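You operate a simulated robot arm through the tools that you are given. There is no shell and no other tool.

The job below is to be done with a simulated two-armed robot. You get a single attempt, and the scene is never put back.

Task
Tighten the upright motor's four cowl screws to 10 N m.
Fine: in number order, with the green driver and no red lamp; park it in its dock; leave the supply locked off.

It is judged by the outcome, as a careful person would: the job done as asked, and still so three seconds after it is handed in. It fails if anything else is knocked over, pushed out of place, dropped, spilled or broken.

Robot
Two 7-joint arms with three-finger grippers on one trunk that stands fixed in place. Base frame: the origin is at the foot of the trunk, x ahead of it, y to its left, z up. Lengths are in mm, angles in rad, forces in N, time in s.
The left shoulder is at [30, 124, 1058], the right one opposite. With the tool pointing down near the work surface each hand reaches from about 100 to 780 mm from the base axis, measured 20 degrees to its own side. Payload 2.2 kg a hand.
The tool frame of a hand sits at the grasp point between the pads (the TCP): z along the fingers, y along the line on which they close. The tips reach 28 mm beyond it. The gripper opens to 102 mm; its body begins 71 mm behind the TCP.
Orientation is told as [roll, pitch, yaw] about the base's x, y, z axes, in that order, counted from this pose: with the fingers straight down and closing along the base's y, the tool's x points along the base's -x, its y along +y and its z along -z.

Tools
- The arms move only by the tool play_rows. It takes "left_rows", "right_rows" or both (then of equal length, played together; a hand with none holds still); each is one flat list of numbers, 7 for each row, row after row: the shift along the tool's x, y, z in units of 25 mm (1.0 is 25 mm), then the turn, a rotation vector about the tool's x, y, z in units of 6 degrees (1.0 is 6 degrees), then the gripper command, from -1 (shut) to 1 (fully open), values between in proportion. In form: [x, y, z, rx, ry, rz, gripper, x, y, z, rx, ry, rz, gripper, ...]. A call has 1 to 20 rows; each row shifts and turns the commanded pose from where the row before left it, along the tool's axes as they then stand. A call with a number of a shift or a turn outside -1 to 1 is refused whole. Rows are played at 5 a second. More than 50 mm and 0.15 rad between two rows, or a gripper value outside its range, and nothing of the call is played. Where a pose cannot be reached the arm comes as near as it can. A force on the tool above 40 N (or 10 N above the force at the start of the call, whichever is more), or a blocked arm, ends the call early, and 0.2 s more pass. Each finger travels about 143.6 mm/s and halts on what it meets, pressing with about 26 N; the grip force reading is that of the motor and also rises with nothing between the fingers. The clock runs only during rows and for 0.2 s after the last one: add rows that do not move to give the fingers time. It gives the time, the measured TCP pose, the force on the tool (base axes), the opening and the grip force at its end, in the units of the frame above (readings bear some noise), with the torque about the TCP (base axes, N m) and any sound that the robot's microphone picked up.
- Cameras (640 x 400 px; columns grow to the right, rows downward): "scene" is now at [39.9, -23.5, 1769.4]; the picture's right is [-0.33, -0.94, 0.00], its down [-0.75, 0.26, -0.60] and it looks along [0.57, -0.20, -0.80] (base axes); focal length 345 px, centre (320, 200). "left" rides on the left gripper at [72, 38, -86] in its tool frame; the picture's right is [-0.47, 0.89, 0.00], its down [-0.60, -0.32, -0.73] and it looks along [-0.65, -0.34, 0.68] (tool axes); focal length 256 px, centre (320, 200). "right" rides on the right gripper at [69, 44, -86] in its tool frame; the picture's right is [-0.53, 0.85, 0.00], its down [-0.58, -0.36, -0.73] and it looks along [-0.62, -0.39, 0.68] (tool axes); focal length 256 px, centre (320, 200). There is no depth. A picture from a camera that has moved, and an enlarged one, comes with that camera's place and axes in the base frame and with its lens.
- grab_frame(camera): a new picture of that camera. The clock stands still meanwhile.
- slide_trunk(by): moves the trunk up (or, below 0, down) by that many mm; the arms and the scene camera ride with it, the base frame stays. It gives what a move gives, with no picture.
- pan_tilt(pan, tilt): turns the head with the scene camera to pan (to the left, within 2.496 rad either way) and tilt (down, from -0.506 to 1.204), counted from straight ahead of the robot. It gives what a move gives.
- inspect(camera, box): a new picture of the part [left, top, right, bottom] of that camera's present view, enlarged. The clock stands still meanwhile.
- hand_in(): hands the job in; it is judged then, once.

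Nothing tells you positions but the pictures and the camera data. Unless the task says otherwise, let go and move clear before handing in.

The tools are called after "Call:" as a command line: name --argument value ..., lists and objects as JSON in quotes. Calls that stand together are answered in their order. play_rows: Moves the arms, as the interface text tells. Its arguments: {"type":"object","properties":{"left_rows":{"type":"array"},"right_rows":{"type":"array"}},"required":[]} The other tools are called the same way: slide_trunk (by) moves the trunk up or down; pan_tilt (pan, tilt) turns the head that bears the scene camera; grab_frame (camera) takes a picture; inspect (camera, box) takes an enlarged picture of a part of a camera's view; hand_in () hands the job in.

At the start:

```text
time: 0.0
left_position: [552.8, -59.2, 1198.6]
left_tool_rot: [0.001, 0.0, 0.0]
left_contact_force: [-0.7, 0.2, -0.2]
left_ft_torque: [0.04, -0.03, 0.01]
left_opening: 102.1
left_grip_force: 0.1
right_position: [384.6, -498.9, 1160.2]
right_tool_rot: [0.002, -0.001, -0.001]
right_contact_force: [-0.3, -0.3, -0.2]
right_ft_torque: [-0.01, -0.02, 0.02]
right_opening: 101.9
right_grip_force: 0.0
trunk travel left (down, up): [-300.0, 240.0]
head pan, tilt (commanded): [-0.337, 0.922]
```

scene: 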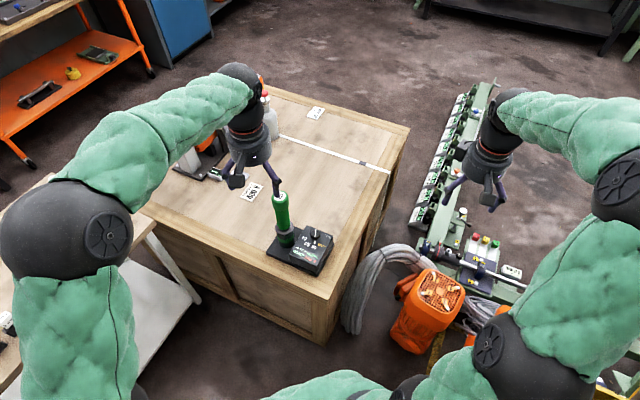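
right: 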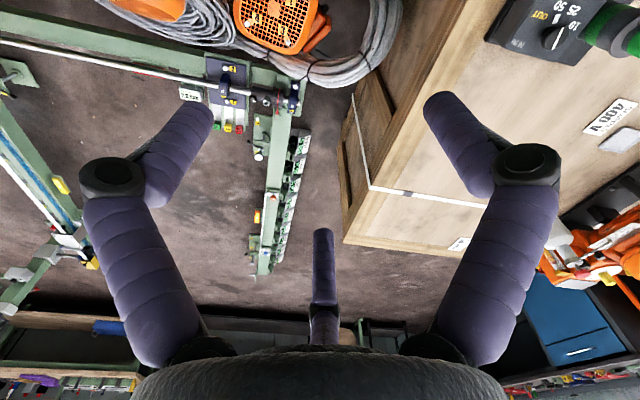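
left: 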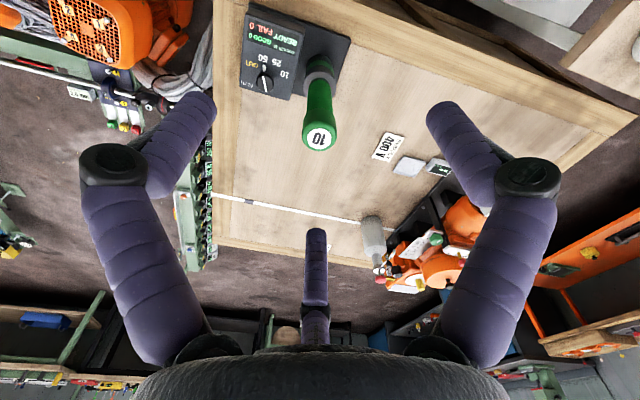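

I see a wooden crate/bench with a green driver standing in a dock with a dial box, an orange motor to the right on the floor side, and other machinery. I'll look closer at everything before moving.

Call:
inspect --camera "scene" --box '[220, 170, 380, 290]'

Call:
inspect --camera "scene" --box '[360, 200, 540, 380]'

Call:
inspect --camera "left" --box '[220, 0, 480, 200]'

Call:
inspect --camera "left" --box '[0, 0, 220, 150]'

Call:
inspect --camera "right" --box '[150, 0, 400, 180]'

```text
3.33 times, centred on (300, 230) of scene
camera zoom: at [39.9, -23.5, 1769.4], right [-0.33, -0.94, 0.0], down [-0.75, 0.26, -0.6], along [0.57, -0.2, -0.8], focal length 1149 px, centre (387, 100)
```

zoom: 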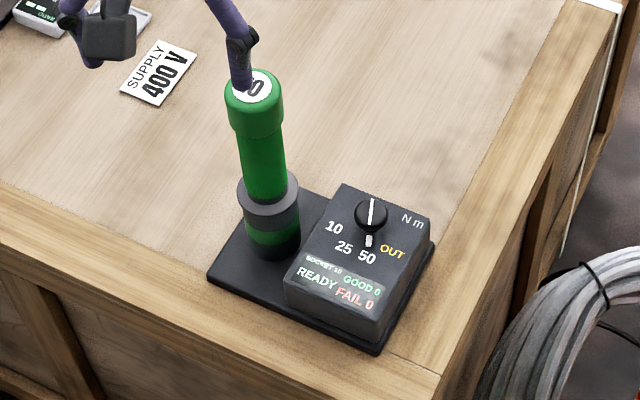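

```text
2.22 times, centred on (450, 290) of scene
camera zoom: at [39.9, -23.5, 1769.4], right [-0.33, -0.94, 0.0], down [-0.75, 0.26, -0.6], along [0.57, -0.2, -0.8], focal length 766 px, centre (31, 0)
```

zoom: 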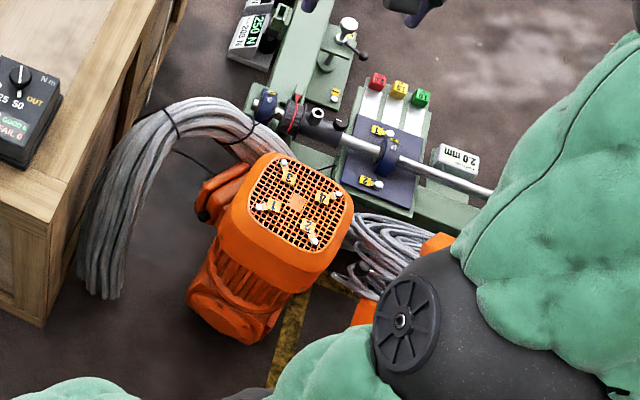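

```text
2.00 times, centred on (350, 100) of left
camera zoom: at [479.9, -21.9, 1284.6], right [0.47, 0.89, 0.0], down [0.6, -0.32, 0.73], along [0.65, -0.34, -0.68], focal length 512 px, centre (260, 400)
```

zoom: 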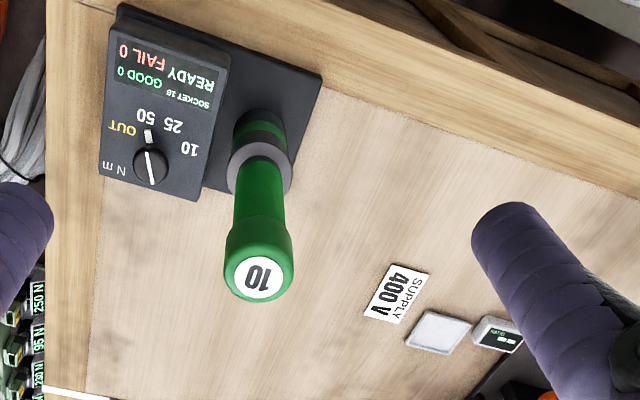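

```text
2.67 times, centred on (110, 75) of left
camera zoom: at [479.9, -21.9, 1284.6], right [0.47, 0.89, 0.0], down [0.6, -0.32, 0.73], along [0.65, -0.34, -0.68], focal length 683 px, centre (880, 533)
```

zoom: 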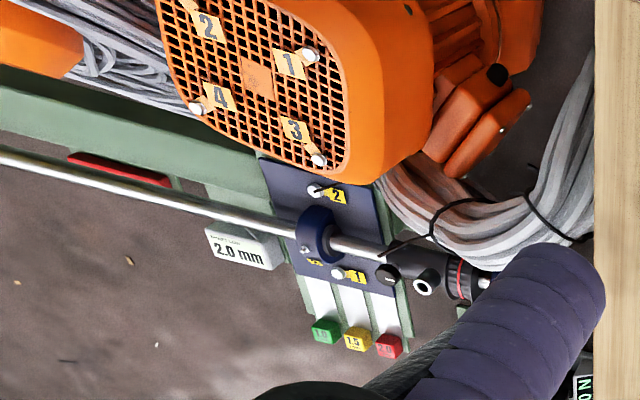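

```text
2.22 times, centred on (275, 90) of right
camera zoom: at [315.5, -454.9, 1247.1], right [0.53, 0.85, 0.0], down [0.58, -0.37, 0.73], along [0.62, -0.39, -0.68], focal length 569 px, centre (420, 444)
```

zoom: 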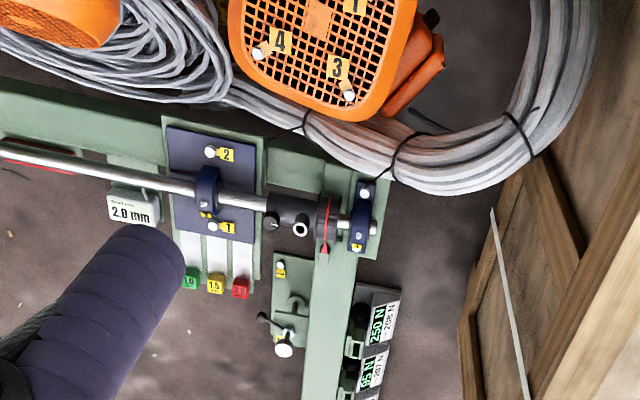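

The green driver stands in a dock with a torque dial (10/25/50, OUT); the upright orange motor has four numbered screws on its top. I'll look around with the head to find the supply, any other driver and lamps.

Call:
inspect --camera "scene" --box '[150, 70, 350, 210]'

Call:
inspect --camera "left" --box '[340, 100, 640, 320]'

Call:
inspect --camera "right" --box '[460, 0, 640, 380]'

Call:
pan_tilt --pan -0.6 --tilt 1.1

Call:
grab_frame --camera "scene"

```text
2.86 times, centred on (250, 140) of scene
camera zoom: at [39.9, -23.5, 1769.4], right [-0.33, -0.94, 0.0], down [-0.75, 0.26, -0.6], along [0.57, -0.2, -0.8], focal length 984 px, centre (520, 371)
```

zoom: 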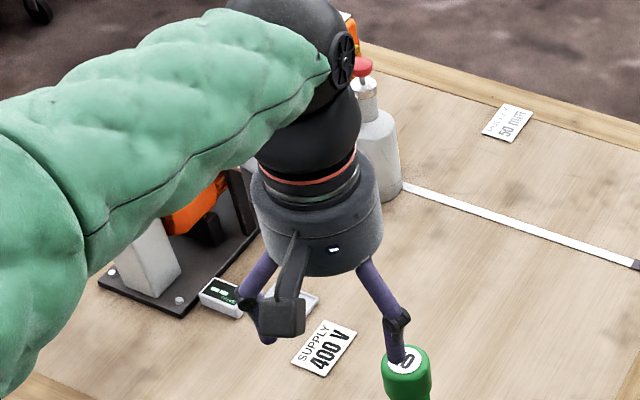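

```text
1.82 times, centred on (490, 210) of left
camera zoom: at [479.9, -21.9, 1284.6], right [0.47, 0.89, 0.0], down [0.6, -0.32, 0.73], along [0.65, -0.34, -0.68], focal length 465 px, centre (11, 182)
```

zoom: 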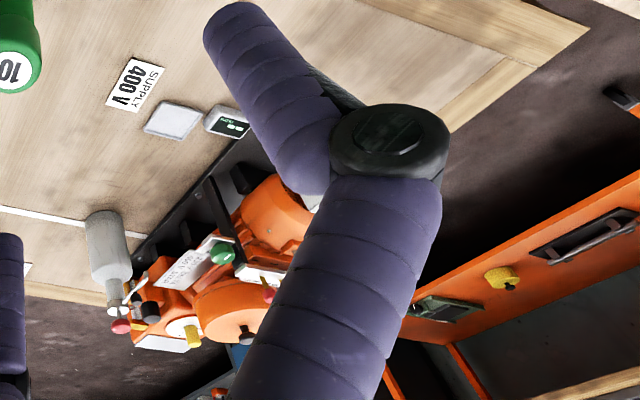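

```text
1.05 times, centred on (550, 190) of right (not enlarged: the box is as wide or as high as the picture)
camera zoom: at [315.5, -454.9, 1247.1], right [0.53, 0.85, 0.0], down [0.58, -0.37, 0.73], along [0.62, -0.39, -0.68], focal length 270 px, centre (78, 210)
```

zoom: 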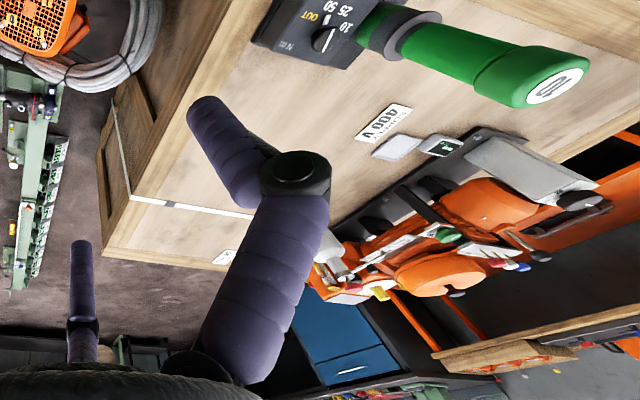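

```text
time: 0.8
left_position: [552.3, -58.4, 1198.6]
left_tool_rot: [0.0, 0.0, -0.002]
left_contact_force: [0.0, -0.7, 0.0]
left_ft_torque: [0.03, -0.02, -0.01]
left_opening: 102.0
left_grip_force: 0.0
right_position: [384.4, -498.7, 1161.0]
right_tool_rot: [0.001, 0.0, 0.0]
right_contact_force: [-0.2, 0.7, -0.1]
right_ft_torque: [-0.01, -0.02, 0.03]
right_opening: 102.0
right_grip_force: 0.1
trunk travel left (down, up): [-300.0, 240.0]
head pan, tilt (commanded): [-0.6, 1.1]
```

```text
taken
camera scene: at [21.9, -34.6, 1757.2], right [-0.56, -0.83, 0.0], down [-0.74, 0.5, -0.45], along [0.37, -0.26, -0.89], focal length 345 px, centre (320, 200)
```

scene: 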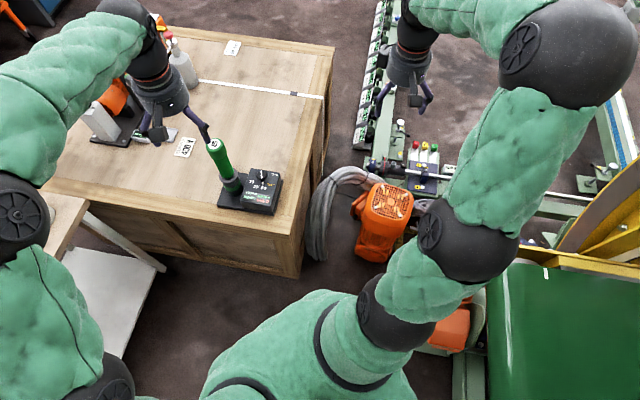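

The head camera now sees the motor from above. I'll look at the left side, where the orange equipment with tags stands, and elsewhere.

Call:
pan_tilt --pan 0.2 --tilt 0.7

Call:
grab_frame --camera "scene"

Call:
pan_tilt --pan -1.0 --tilt 0.8

Call:
grab_frame --camera "scene"

Call:
pan_tilt --pan -1.4 --tilt 0.7

Call:
grab_frame --camera "scene"

Call:
pan_tilt --pan -0.3 --tilt 0.3

Call:
grab_frame --camera "scene"

```text
time: 1.9
left_position: [551.3, -58.8, 1198.7]
left_tool_rot: [-0.002, -0.001, -0.001]
left_contact_force: [-0.2, 0.0, 0.4]
left_ft_torque: [-0.01, 0.0, 0.0]
left_opening: 101.9
left_grip_force: 0.0
right_position: [384.8, -498.7, 1160.4]
right_tool_rot: [0.001, -0.001, 0.001]
right_contact_force: [-0.1, -0.2, 1.1]
right_ft_torque: [0.01, -0.01, 0.04]
right_opening: 101.9
right_grip_force: 0.0
trunk travel left (down, up): [-300.0, 240.0]
head pan, tilt (commanded): [0.201, 0.7]
```

```text
taken
camera scene: at [53.0, 17.8, 1787.1], right [0.2, -0.98, 0.0], down [-0.63, -0.13, -0.76], along [0.75, 0.15, -0.64], focal length 345 px, centre (320, 200)
```

scene: 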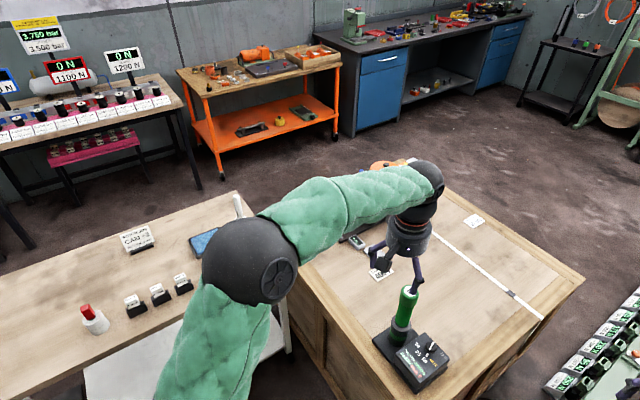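

```text
time: 3.3
left_position: [552.2, -58.3, 1198.5]
left_tool_rot: [0.0, 0.0, 0.0]
left_contact_force: [-0.4, 0.9, -0.1]
left_ft_torque: [-0.01, -0.01, -0.06]
left_opening: 102.2
left_grip_force: 0.0
right_position: [384.2, -499.9, 1161.0]
right_tool_rot: [0.001, 0.001, 0.001]
right_contact_force: [0.4, -0.1, -0.6]
right_ft_torque: [0.0, 0.05, 0.01]
right_opening: 102.1
right_grip_force: 0.1
trunk travel left (down, up): [-300.0, 240.0]
head pan, tilt (commanded): [-1.0, 0.799]
```

```text
taken
camera scene: at [13.4, -66.8, 1778.9], right [-0.84, -0.54, 0.0], down [-0.39, 0.6, -0.7], along [0.38, -0.59, -0.72], focal length 345 px, centre (320, 200)
```

scene: 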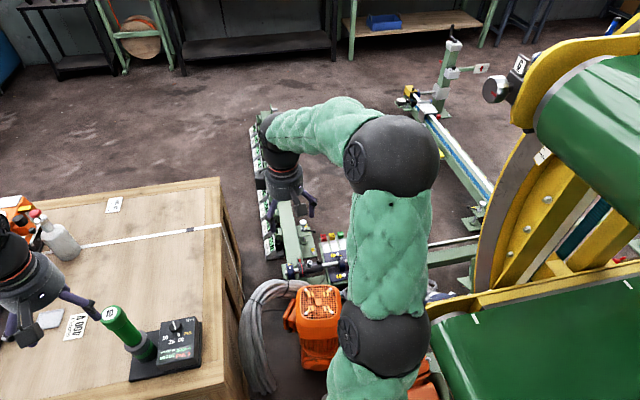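

```text
time: 4.2
left_position: [552.4, -58.9, 1199.7]
left_tool_rot: [0.0, 0.0, 0.0]
left_contact_force: [0.0, 0.0, 0.2]
left_ft_torque: [0.0, -0.02, -0.01]
left_opening: 102.0
left_grip_force: 0.0
right_position: [384.3, -498.2, 1160.5]
right_tool_rot: [0.002, 0.001, -0.001]
right_contact_force: [0.0, -0.6, 0.2]
right_ft_torque: [-0.01, 0.0, 0.0]
right_opening: 101.9
right_grip_force: 0.0
trunk travel left (down, up): [-300.0, 240.0]
head pan, tilt (commanded): [-1.4, 0.7]
```

```text
taken
camera scene: at [-15.7, -82.7, 1787.1], right [-0.99, -0.17, 0.0], down [-0.11, 0.63, -0.76], along [0.13, -0.75, -0.64], focal length 345 px, centre (320, 200)
```

scene: 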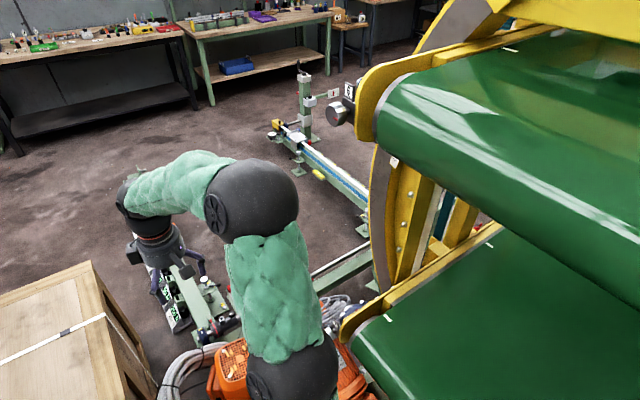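

```text
time: 5.5
left_position: [552.4, -58.6, 1198.1]
left_tool_rot: [0.001, 0.0, 0.001]
left_contact_force: [0.6, 0.3, 0.4]
left_ft_torque: [-0.02, -0.01, -0.02]
left_opening: 102.0
left_grip_force: 0.1
right_position: [384.7, -499.5, 1160.7]
right_tool_rot: [0.002, -0.002, 0.001]
right_contact_force: [-0.8, -0.6, 0.6]
right_ft_torque: [-0.03, 0.0, -0.02]
right_opening: 102.0
right_grip_force: 0.1
trunk travel left (down, up): [-300.0, 240.0]
head pan, tilt (commanded): [-0.3, 0.3]
```

```text
taken
camera scene: at [58.9, -26.7, 1823.2], right [-0.3, -0.95, 0.0], down [-0.28, 0.09, -0.96], along [0.91, -0.28, -0.3], focal length 345 px, centre (320, 200)
```

scene: 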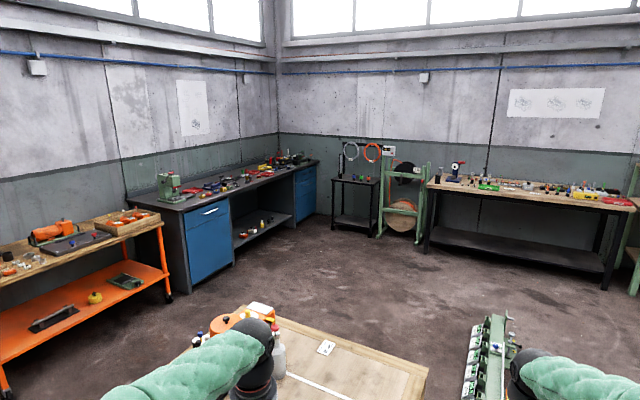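

The driver's top is near [658, -116, 980], its dock near z≈650, and the upright motor's cowl around [369, -614, 540]. Next I zoom in on the dial, the motor and the left end of the crate.

Call:
pan_tilt --pan -0.337 --tilt 0.922

Call:
inspect --camera "scene" --box '[282, 215, 342, 275]'

Call:
inspect --camera "scene" --box '[390, 260, 480, 360]'

Call:
inspect --camera "left" --box '[230, 0, 320, 60]'

Call:
inspect --camera "left" --box '[360, 200, 500, 310]'

Call:
inspect --camera "right" --box '[530, 180, 640, 310]'

```text
time: 6.5
left_position: [552.0, -58.4, 1199.1]
left_tool_rot: [0.0, 0.001, 0.0]
left_contact_force: [0.7, 0.1, -0.2]
left_ft_torque: [0.0, 0.02, 0.0]
left_opening: 102.1
left_grip_force: 0.1
right_position: [383.7, -498.4, 1160.0]
right_tool_rot: [0.002, 0.0, 0.0]
right_contact_force: [0.3, -0.2, -0.3]
right_ft_torque: [0.03, -0.01, -0.02]
right_opening: 102.1
right_grip_force: 0.0
trunk travel left (down, up): [-300.0, 240.0]
head pan, tilt (commanded): [-0.337, 0.922]
```

```text
6.67 times, centred on (312, 245) of scene
camera zoom: at [39.9, -23.6, 1769.5], right [-0.33, -0.94, 0.0], down [-0.75, 0.26, -0.61], along [0.57, -0.2, -0.8], focal length 2297 px, centre (373, -100)
```

zoom: 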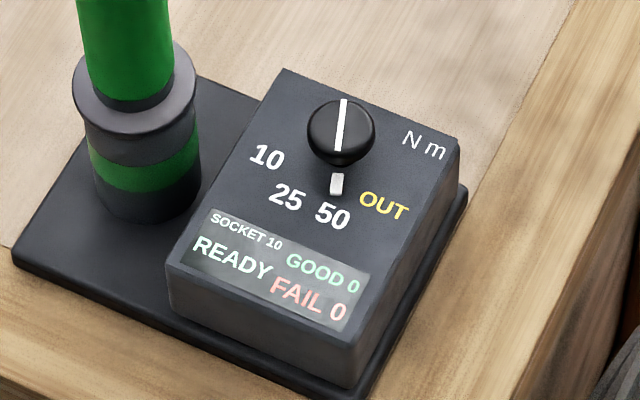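

```text
4.00 times, centred on (435, 310) of scene
camera zoom: at [39.9, -23.6, 1769.5], right [-0.33, -0.94, 0.0], down [-0.75, 0.26, -0.61], along [0.57, -0.2, -0.8], focal length 1378 px, centre (-140, -240)
```

zoom: 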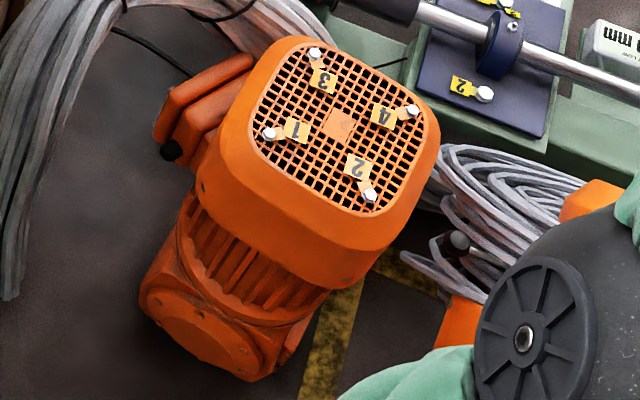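

```text
6.67 times, centred on (275, 30) of left
camera zoom: at [479.9, -21.9, 1284.6], right [0.47, 0.89, 0.0], down [0.6, -0.32, 0.73], along [0.65, -0.34, -0.68], focal length 1707 px, centre (620, 1333)
```

zoom: 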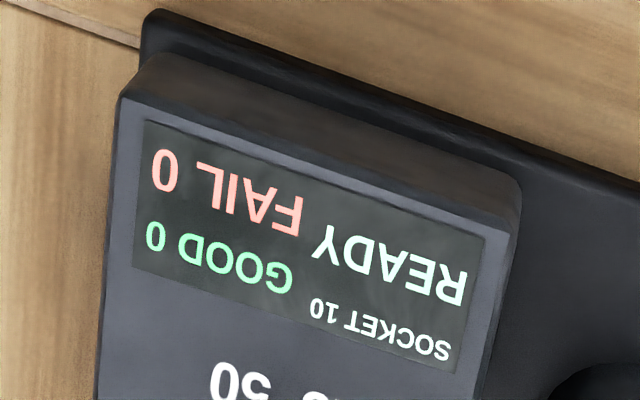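

```text
3.64 times, centred on (430, 255) of left
camera zoom: at [479.9, -21.9, 1284.6], right [0.47, 0.89, 0.0], down [0.6, -0.32, 0.73], along [0.65, -0.34, -0.68], focal length 931 px, centre (-80, 0)
```

zoom: 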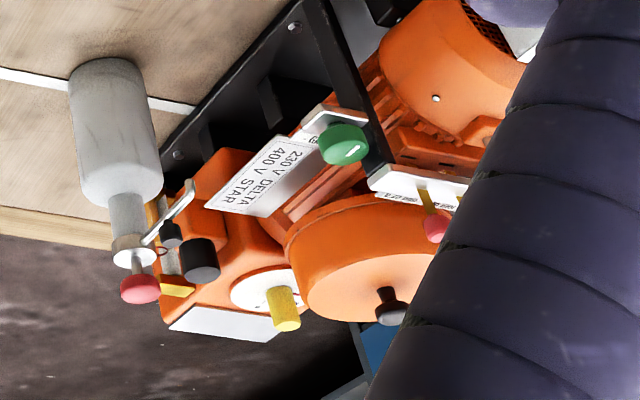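

```text
3.08 times, centred on (585, 245) of right
camera zoom: at [315.5, -454.9, 1247.1], right [0.53, 0.85, 0.0], down [0.58, -0.37, 0.73], along [0.62, -0.39, -0.68], focal length 788 px, centre (-495, 62)
```

zoom: 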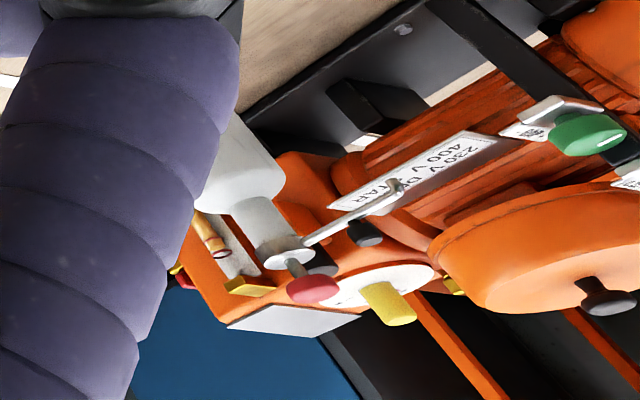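

The dial pointer seems to be on 50 (to be set to 10), and a second, lying motor with an isolator panel is at the crate's left end. I'll move the left arm up and to the left, clear of the driver and to see the rig.

Call:
play_rows --left_rows '[0, 0, -1, 0, 0, 0, 0, 0, 0, -1, 0, 0, 0, 0, 0, 0, -1, 0, 0, 0, 0, 0, 1, 0, 0, 0, 0, 0, 0, 1, 0, 0, 0, 0, 0, 0, 1, 0, 0, 0, 0, 0, 0, 1, 0, 0, 0, 0, 0, 0, 1, 0, 0, 0, 0, 0, 0, 1, 0, 0, 0, 0, 0, 0.5, 1, 0, 0, 0, 0, 0, 0.5, 1, 0, 0, 0, 0, 0, 0.5, 1, 0, 0, 0, 0, 0, 0.5, 1, 0, 0, 0, 0, 0, 0.5, 1, 0, 0, 0, 0, 0, 0.5, 1, 0, 0, 0, 0, 0]'

Call:
grab_frame --camera "left"

Call:
grab_frame --camera "scene"

```text
time: 9.7
left_position: [474.6, 241.4, 1272.8]
left_tool_rot: [-0.001, -0.001, -0.003]
left_contact_force: [-0.3, -0.4, -0.5]
left_ft_torque: [0.02, -0.03, -0.04]
left_opening: 51.3
left_grip_force: 0.1
right_position: [383.2, -497.1, 1161.3]
right_tool_rot: [0.002, 0.0, 0.001]
right_contact_force: [-1.2, -0.1, -0.1]
right_ft_torque: [-0.03, -0.05, 0.0]
right_opening: 102.3
right_grip_force: 0.1
trunk travel left (down, up): [-300.0, 240.0]
head pan, tilt (commanded): [-0.337, 0.922]
```

```text
taken
camera left: at [402.6, 278.9, 1359.0], right [0.47, 0.88, 0.0], down [0.6, -0.32, 0.73], along [0.65, -0.34, -0.68], focal length 256 px, centre (320, 200)
```

left: 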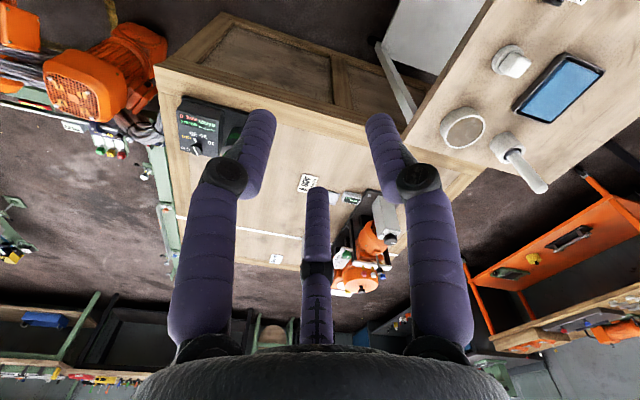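

```text
taken
camera scene: at [39.1, -22.7, 1769.4], right [-0.33, -0.94, 0.0], down [-0.75, 0.26, -0.6], along [0.57, -0.2, -0.8], focal length 345 px, centre (320, 200)
```

scene: 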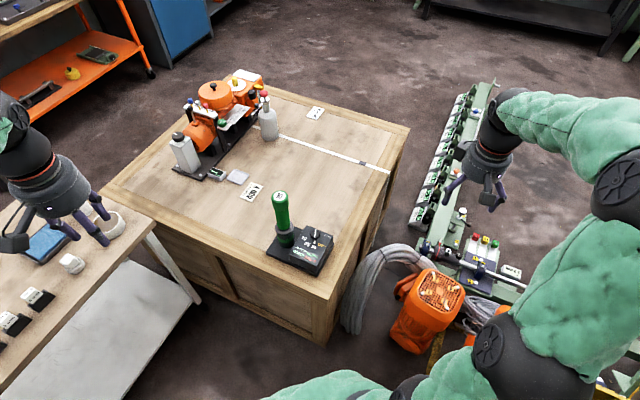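

Call:
inspect --camera "scene" --box '[160, 60, 290, 200]'

Call:
inspect --camera "scene" --box '[185, 65, 265, 130]'

Call:
inspect --camera "left" --box '[320, 170, 420, 300]'

Call:
inspect --camera "left" --box '[170, 90, 290, 170]'

Call:
inspect --camera "left" --box '[0, 0, 180, 180]'

```text
2.86 times, centred on (225, 130) of scene
camera zoom: at [39.1, -22.7, 1769.4], right [-0.33, -0.94, 0.0], down [-0.75, 0.26, -0.6], along [0.57, -0.2, -0.8], focal length 984 px, centre (591, 400)
```

zoom: 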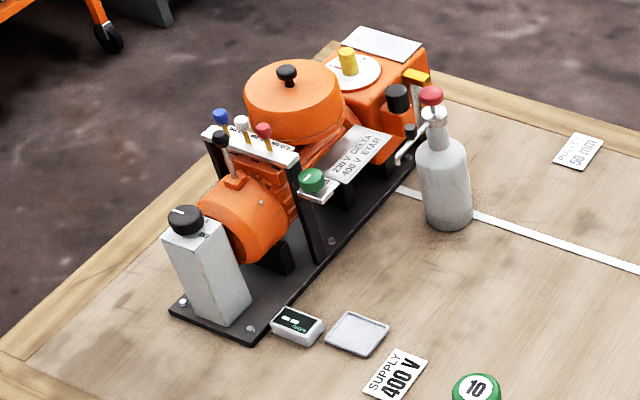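

```text
6.15 times, centred on (225, 98) of scene
camera zoom: at [39.1, -22.7, 1769.4], right [-0.33, -0.94, 0.0], down [-0.75, 0.26, -0.6], along [0.57, -0.2, -0.8], focal length 2120 px, centre (905, 831)
```

zoom: 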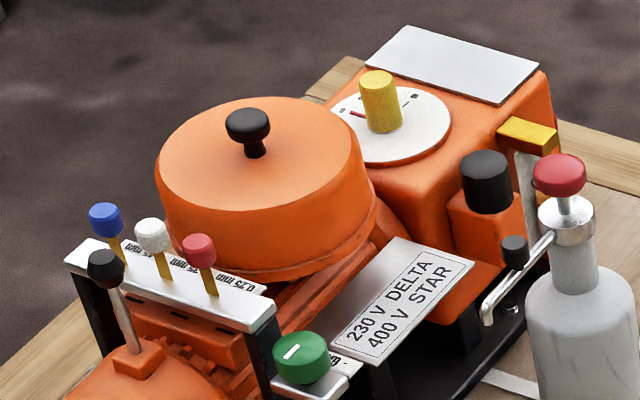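

```text
3.08 times, centred on (370, 235) of left
camera zoom: at [402.6, 278.9, 1359.0], right [0.47, 0.88, 0.0], down [0.6, -0.32, 0.73], along [0.65, -0.34, -0.68], focal length 788 px, centre (166, 92)
```

zoom: 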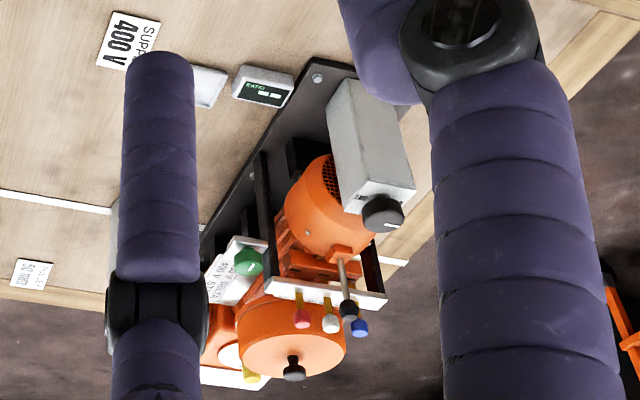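

```text
5.00 times, centred on (230, 130) of left
camera zoom: at [402.6, 278.9, 1359.0], right [0.47, 0.88, 0.0], down [0.6, -0.32, 0.73], along [0.65, -0.34, -0.68], focal length 1280 px, centre (770, 550)
```

zoom: 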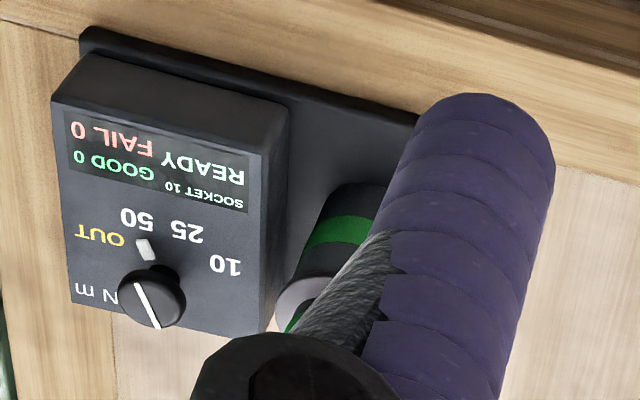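

```text
2.22 times, centred on (90, 90) of left
camera zoom: at [402.6, 278.9, 1359.0], right [0.47, 0.88, 0.0], down [0.6, -0.32, 0.73], along [0.65, -0.34, -0.68], focal length 569 px, centre (831, 444)
```

zoom: 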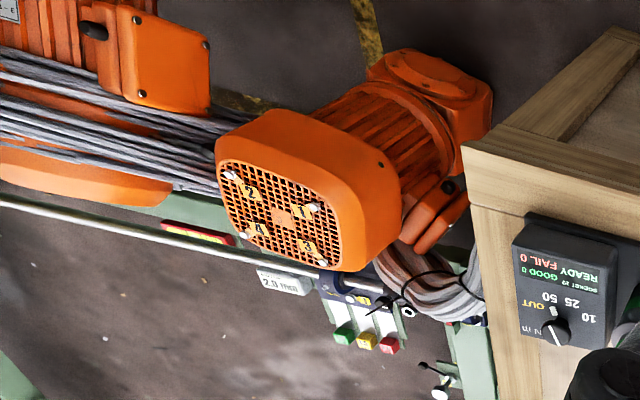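

The rig on the crate is a separate lying motor with isolator controls that I intend not to touch. I'll bring the right hand round to look at the driver, dock and dial from closer.

Call:
play_rows --right_rows '[0, 1, 0.3, 0, 0, 0, 0, 0, 1, 0.3, 0, 0, 0, 0, 0, 1, 0.3, 0, 0, 0, 0, 0, 1, 0.3, 0, 0, 0, 0, 0, 1, 0.3, 0, 0, 0, 0, 0, 1, 0.3, 0, 0, 0, 0, 0, 1, 0.3, 0, 0, 0, 0, 0, 1, 0.3, 0, 0, 0, 0, 0, 1, 0.3, 0, 0, 0, 0, 0, 1, 0.3, 0, 0, 0, 0, 0, 1, 0.3, 0, 0, 0, 0, 0, 1, 0.3, 0, 0, 0, 0, 0, 1, 0.3, 0, 0, 0, 0, 0, 1, 0.3, 0, 0, 0, 0, 0, 1, 0.3, 0, 0, 0, 0, 0, 1, 0.3, 0, 0, 0, 0]'

Call:
grab_frame --camera "right"

Call:
grab_frame --camera "scene"

Call:
grab_frame --camera "left"

```text
time: 13.1
left_position: [475.1, 242.3, 1272.5]
left_tool_rot: [0.001, 0.0, 0.001]
left_contact_force: [-0.3, -0.3, 0.5]
left_ft_torque: [-0.02, 0.02, -0.02]
left_opening: 50.9
left_grip_force: 0.2
right_position: [383.7, -97.2, 1041.3]
right_tool_rot: [-0.001, 0.001, 0.0]
right_contact_force: [0.2, 0.3, 0.0]
right_ft_torque: [-0.01, 0.01, -0.01]
right_opening: 51.2
right_grip_force: 0.0
trunk travel left (down, up): [-300.0, 240.0]
head pan, tilt (commanded): [-0.337, 0.922]
```

```text
taken
camera right: at [314.7, -53.2, 1127.5], right [0.53, 0.85, 0.0], down [0.58, -0.36, 0.73], along [0.62, -0.39, -0.68], focal length 256 px, centre (320, 200)
```

right: 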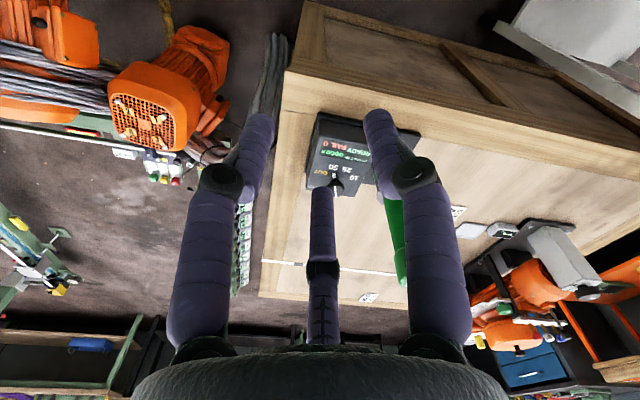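

```text
taken
camera scene: at [40.3, -22.4, 1769.4], right [-0.33, -0.94, 0.0], down [-0.75, 0.26, -0.6], along [0.57, -0.2, -0.8], focal length 345 px, centre (320, 200)
```

scene: 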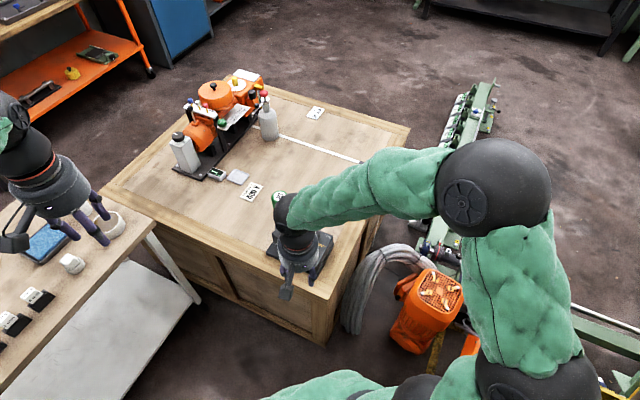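

```text
taken
camera left: at [403.7, 278.8, 1358.8], right [0.47, 0.89, 0.0], down [0.6, -0.32, 0.73], along [0.65, -0.34, -0.68], focal length 256 px, centre (320, 200)
```

left: 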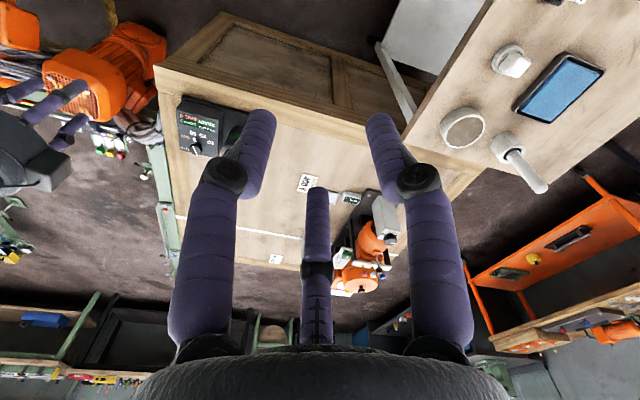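

The right hand's fingers block the view; I'll open them and look again.

Call:
play_rows --right_rows '[0, 0, 0, 0, 0, 0, 1, 0, 0, 0, 0, 0, 0, 1, 0, 0, 0, 0, 0, 0, 1]'

Call:
grab_frame --camera "right"

Call:
inspect --camera "right" --box '[260, 90, 480, 310]'

Call:
inspect --camera "right" --box '[450, 210, 600, 360]'

Call:
inspect --camera "right" --box '[90, 30, 240, 160]'

```text
time: 13.9
left_position: [476.1, 241.1, 1273.9]
left_tool_rot: [0.0, -0.001, -0.001]
left_contact_force: [-0.1, 0.9, 0.0]
left_ft_torque: [0.01, -0.02, 0.03]
left_opening: 50.9
left_grip_force: 0.0
right_position: [383.1, -98.6, 1039.6]
right_tool_rot: [-0.002, 0.001, 0.0]
right_contact_force: [-0.1, -0.4, -0.6]
right_ft_torque: [-0.03, 0.0, 0.01]
right_opening: 102.1
right_grip_force: 0.1
trunk travel left (down, up): [-300.0, 240.0]
head pan, tilt (commanded): [-0.337, 0.922]
```

```text
taken
camera right: at [314.3, -53.9, 1127.4], right [0.53, 0.85, 0.0], down [0.58, -0.37, 0.73], along [0.62, -0.39, -0.68], focal length 256 px, centre (320, 200)
```

right: 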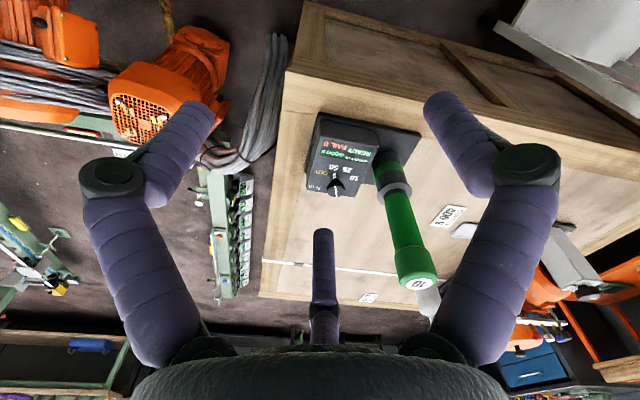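

```text
1.82 times, centred on (370, 200) of right
camera zoom: at [314.3, -53.9, 1127.4], right [0.53, 0.85, 0.0], down [0.58, -0.37, 0.73], along [0.62, -0.39, -0.68], focal length 465 px, centre (229, 200)
```

zoom: 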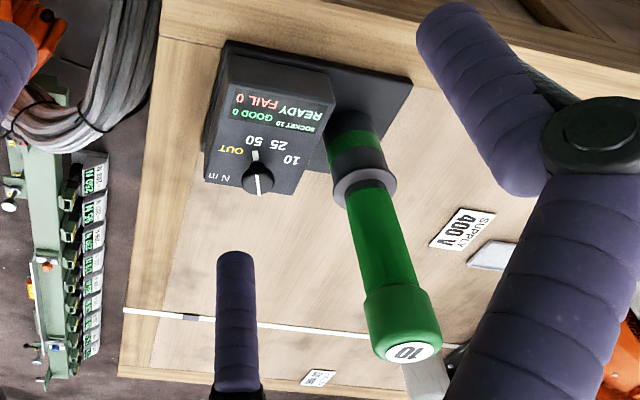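

```text
2.67 times, centred on (525, 285) of right
camera zoom: at [314.3, -53.9, 1127.4], right [0.53, 0.85, 0.0], down [0.58, -0.37, 0.73], along [0.62, -0.39, -0.68], focal length 683 px, centre (-227, -27)
```

zoom: 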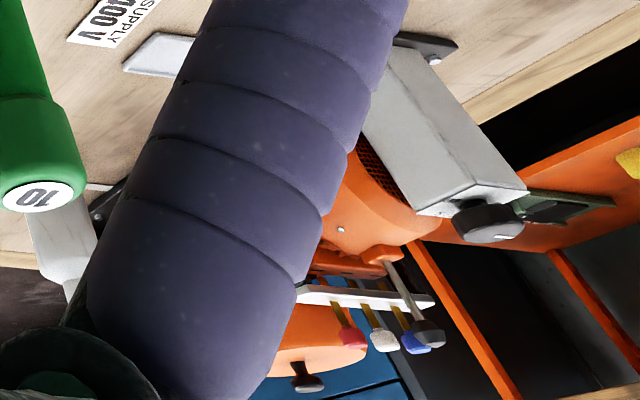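

```text
3.08 times, centred on (165, 95) of right
camera zoom: at [314.3, -53.9, 1127.4], right [0.53, 0.85, 0.0], down [0.58, -0.37, 0.73], along [0.62, -0.39, -0.68], focal length 788 px, centre (797, 523)
```

zoom: 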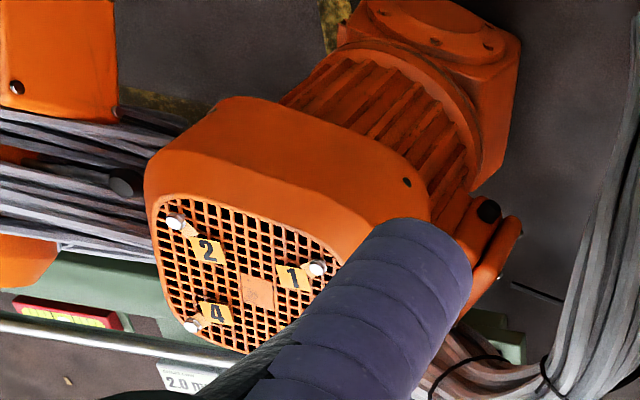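

I take the knob at about (612, -208, 787) pointing to 50, with 10 reached by turning about 76° clockwise from above; the driver's axis is near (655, -114). I'll carry the right hand above the knob, staying higher than the driver, and look again.

Call:
play_rows --right_rows '[0, -0.88, -0.8, 0, 0, 0, 1, 0, -0.88, -0.8, 0, 0, 0, 1, 0, -0.88, 0, 0, 0, 0, 1, 0, -0.88, 0, 0, 0, 0, 1, 0, -0.88, 0, 0, 0, 0, 1, -1, 0, 0, 0, 0, 0, 1, -1, 0, 0, 0, 0, 0, 1, -1, 0, 0, 0, 0, 0, 1, -1, 0, 0, 0, 0, 0, 1, -1, 0, 0, 0, 0, 0, 1, -1, 0, 0, 0, 0, 0, 1, -1, 0, 0, 0, 0, 0, 1, -1, 0, 0, 0, 0, 0, 1, -1, 0, 0, 0, 0, 0, 1]'

Call:
grab_frame --camera "right"

Call:
inspect --camera "right" --box '[220, 0, 420, 125]'

Call:
grab_frame --camera "scene"

```text
time: 16.9
left_position: [476.8, 242.3, 1273.4]
left_tool_rot: [0.0, 0.001, 0.0]
left_contact_force: [0.2, 0.1, 0.1]
left_ft_torque: [0.01, 0.01, 0.02]
left_opening: 51.1
left_grip_force: 0.0
right_position: [610.3, -207.2, 1079.6]
right_tool_rot: [0.0, -0.001, 0.0]
right_contact_force: [0.9, -0.2, 0.2]
right_ft_torque: [0.03, 0.05, 0.01]
right_opening: 102.0
right_grip_force: 0.0
trunk travel left (down, up): [-300.0, 240.0]
head pan, tilt (commanded): [-0.337, 0.922]
```

```text
taken
camera right: at [541.9, -163.9, 1166.8], right [0.53, 0.85, 0.0], down [0.58, -0.37, 0.73], along [0.62, -0.39, -0.68], focal length 256 px, centre (320, 200)
```

right: 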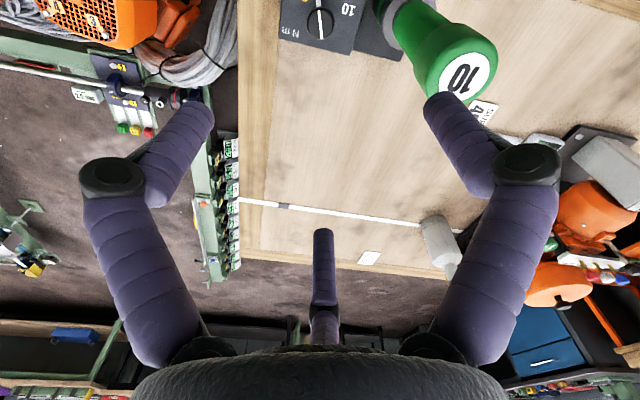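

```text
3.20 times, centred on (320, 62) of right
camera zoom: at [541.9, -163.9, 1166.8], right [0.53, 0.85, 0.0], down [0.58, -0.37, 0.73], along [0.62, -0.39, -0.68], focal length 819 px, centre (320, 640)
```

zoom: 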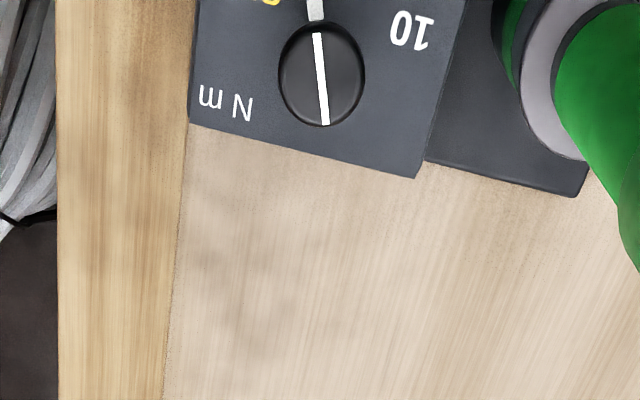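

```text
taken
camera scene: at [41.0, -23.2, 1769.4], right [-0.33, -0.94, 0.0], down [-0.75, 0.26, -0.6], along [0.57, -0.2, -0.8], focal length 345 px, centre (320, 200)
```

scene: 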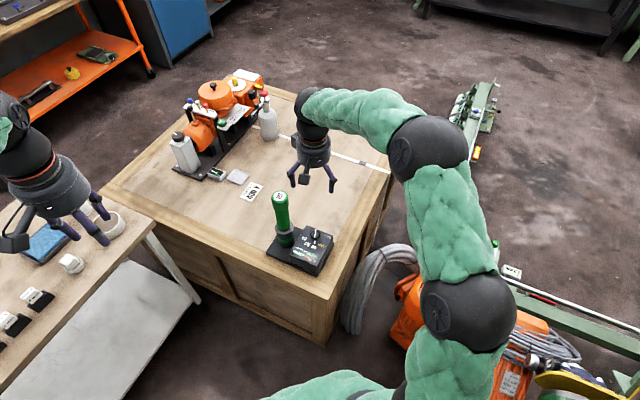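

The knob centre refines to about (614, -208.5), 34 mm wide; the driver's axis is about 104 mm away. I'll narrow the fingers to 60 mm and lower partway above the knob.

Call:
play_rows --right_rows '[-0.15, -0.05, 0, 0, 0, 0, 0.18, 0, 0, 0, 0, 0, 0, 0.18, 0, 0, 1, 0, 0, 0, 0.18, 0, 0, 1, 0, 0, 0, 0.18, 0, 0, 1, 0, 0, 0, 0.18, 0, 0, 1, 0, 0, 0, 0.18, 0, 0, 1, 0, 0, 0, 0.18, 0, 0, 1, 0, 0, 0, 0.18, 0, 0, 1, 0, 0, 0, 0.18]'

Call:
grab_frame --camera "right"

Call:
inspect --camera "scene" --box '[250, 130, 370, 280]'

```text
time: 18.9
left_position: [475.2, 241.7, 1274.0]
left_tool_rot: [-0.001, -0.001, 0.001]
left_contact_force: [0.0, 0.4, -0.4]
left_ft_torque: [0.01, 0.02, 0.01]
left_opening: 51.1
left_grip_force: 0.1
right_position: [612.4, -210.9, 905.6]
right_tool_rot: [0.0, -0.001, 0.0]
right_contact_force: [0.0, 0.2, 0.2]
right_ft_torque: [0.02, -0.01, 0.0]
right_opening: 60.3
right_grip_force: 0.1
trunk travel left (down, up): [-300.0, 240.0]
head pan, tilt (commanded): [-0.337, 0.922]
```

```text
taken
camera right: at [543.1, -166.1, 992.8], right [0.53, 0.85, 0.0], down [0.58, -0.37, 0.73], along [0.62, -0.39, -0.68], focal length 256 px, centre (320, 200)
```

right: 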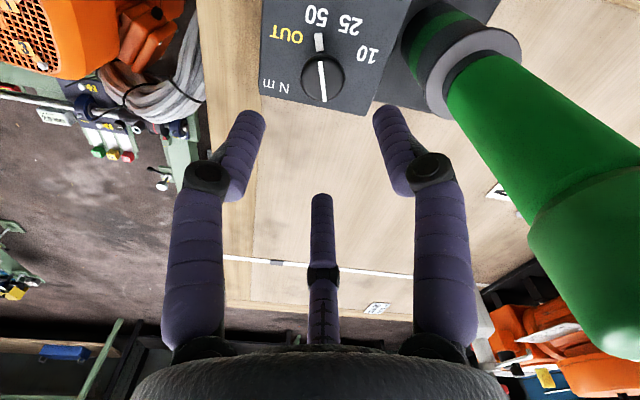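

```text
2.67 times, centred on (310, 205) of scene
camera zoom: at [40.5, -23.4, 1769.4], right [-0.33, -0.94, 0.0], down [-0.75, 0.26, -0.6], along [0.57, -0.2, -0.8], focal length 919 px, centre (347, 187)
```

zoom: 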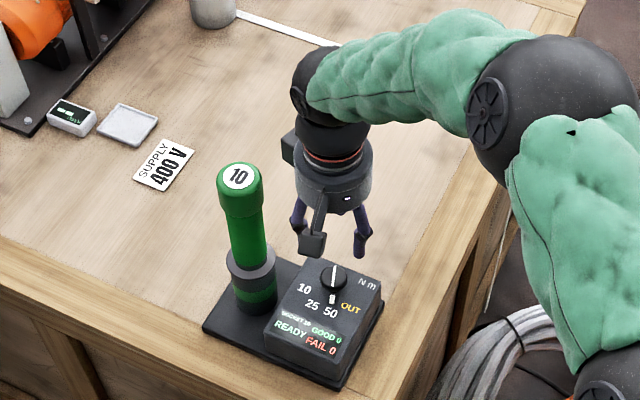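

The fingers are aligned over the knob (613.5, -208.5). I'll lower 70 mm more so the tips end just above it and look again.

Call:
play_rows --right_rows '[0, 0.04, 0.8, 0, 0, 0, 0.18, 0, 0, 0.8, 0, 0, 0, 0.18, 0, 0, 0.8, 0, 0, 0, 0.18, 0, 0, 0, 0, 0, 0, 0.18]'

Call:
grab_frame --camera "right"

Call:
inspect --camera "scene" --box '[280, 180, 350, 280]'

Call:
inspect --camera "left" --box '[170, 90, 290, 170]'

```text
time: 19.9
left_position: [474.2, 240.9, 1273.7]
left_tool_rot: [0.0, 0.0, 0.0]
left_contact_force: [0.3, 0.5, 0.0]
left_ft_torque: [0.0, -0.04, 0.01]
left_opening: 51.1
left_grip_force: 0.1
right_position: [612.1, -208.8, 844.6]
right_tool_rot: [0.0, 0.0, -0.002]
right_contact_force: [0.2, 0.5, 0.2]
right_ft_torque: [-0.01, -0.01, -0.02]
right_opening: 60.5
right_grip_force: 0.0
trunk travel left (down, up): [-300.0, 240.0]
head pan, tilt (commanded): [-0.337, 0.922]
```

```text
taken
camera right: at [543.5, -164.6, 931.5], right [0.53, 0.85, 0.0], down [0.58, -0.37, 0.73], along [0.62, -0.39, -0.68], focal length 256 px, centre (320, 200)
```

right: 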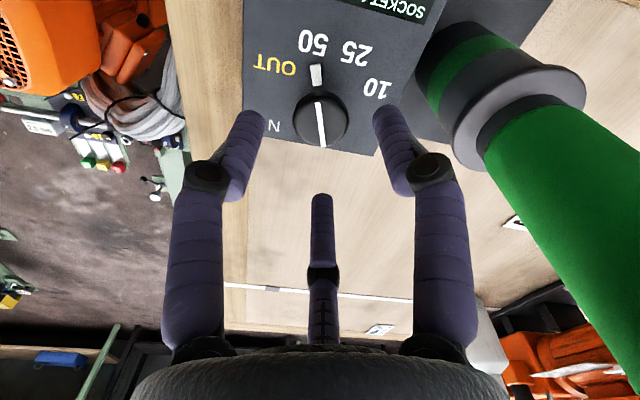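

```text
4.00 times, centred on (315, 230) of scene
camera zoom: at [39.6, -23.2, 1769.4], right [-0.33, -0.94, 0.0], down [-0.75, 0.26, -0.6], along [0.57, -0.2, -0.8], focal length 1378 px, centre (340, 80)
```

zoom: 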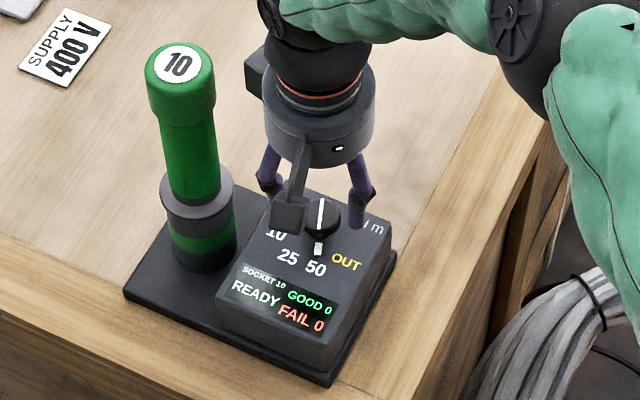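

```text
5.00 times, centred on (230, 130) of left
camera zoom: at [403.1, 278.2, 1359.1], right [0.47, 0.89, 0.0], down [0.6, -0.32, 0.73], along [0.65, -0.34, -0.68], focal length 1280 px, centre (770, 550)
```

zoom: 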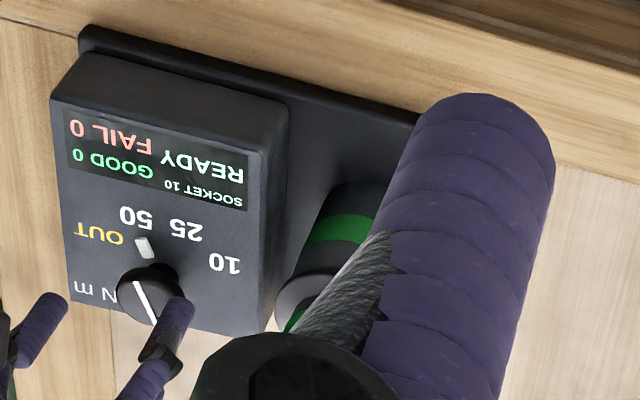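

The fingers straddle the knob. I'll lower about 40 mm slowly and close on it.

Call:
play_rows --right_rows '[0, 0, 0.5, 0, 0, 0, 0.18, 0, 0, 0.5, 0, 0, 0, 0.18, 0, 0, 0.4, 0, 0, 0, 0.18, 0, 0, 0.2, 0, 0, 0, 0.18, 0, 0, 0, 0, 0, 0, 0.18]'

Call:
grab_frame --camera "right"

Call:
inspect --camera "left" --box '[170, 130, 230, 220]'

Call:
inspect --camera "scene" --box '[280, 200, 350, 270]'

```text
time: 21.1
left_position: [475.3, 242.0, 1272.6]
left_tool_rot: [0.001, 0.001, -0.001]
left_contact_force: [-0.7, -0.3, 1.1]
left_ft_torque: [-0.03, -0.01, 0.0]
left_opening: 50.8
left_grip_force: 0.1
right_position: [612.7, -209.5, 804.4]
right_tool_rot: [0.0, -0.001, -0.001]
right_contact_force: [0.0, 0.2, -0.4]
right_ft_torque: [0.01, 0.02, -0.01]
right_opening: 60.0
right_grip_force: 0.0
trunk travel left (down, up): [-300.0, 240.0]
head pan, tilt (commanded): [-0.337, 0.922]
```

```text
taken
camera right: at [544.3, -164.9, 891.2], right [0.53, 0.85, 0.0], down [0.58, -0.37, 0.73], along [0.62, -0.39, -0.68], focal length 256 px, centre (320, 200)
```

right: 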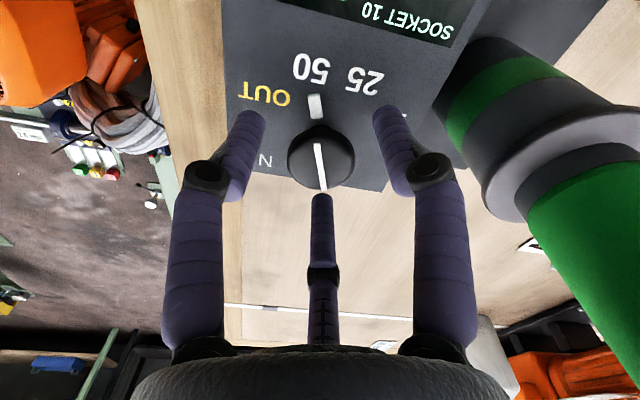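

```text
4.44 times, centred on (200, 175) of left
camera zoom: at [403.4, 278.1, 1359.0], right [0.47, 0.89, 0.0], down [0.6, -0.32, 0.73], along [0.65, -0.34, -0.68], focal length 1138 px, centre (853, 311)
```

zoom: 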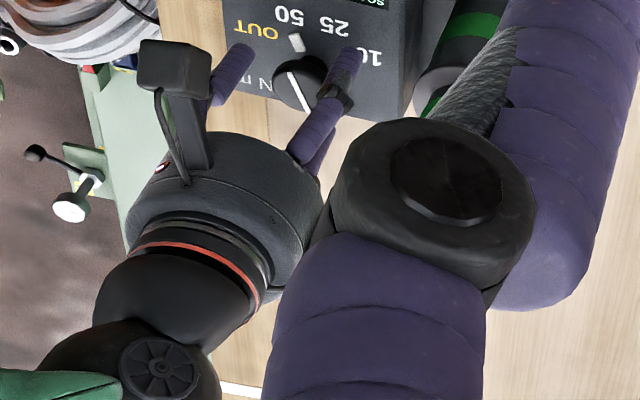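

```text
5.71 times, centred on (315, 235) of scene
camera zoom: at [40.0, -23.3, 1769.4], right [-0.33, -0.94, 0.0], down [-0.75, 0.26, -0.6], along [0.57, -0.2, -0.8], focal length 1969 px, centre (349, 0)
```

zoom: 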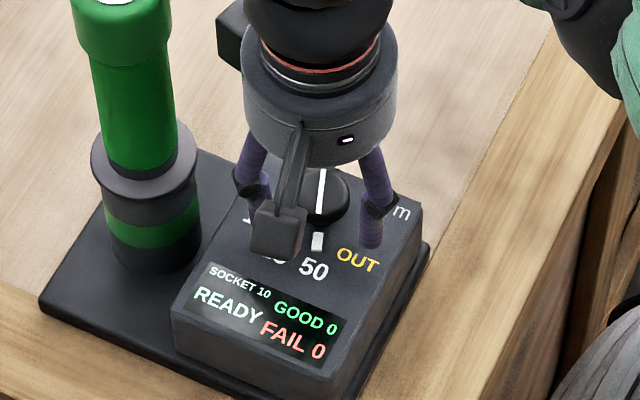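

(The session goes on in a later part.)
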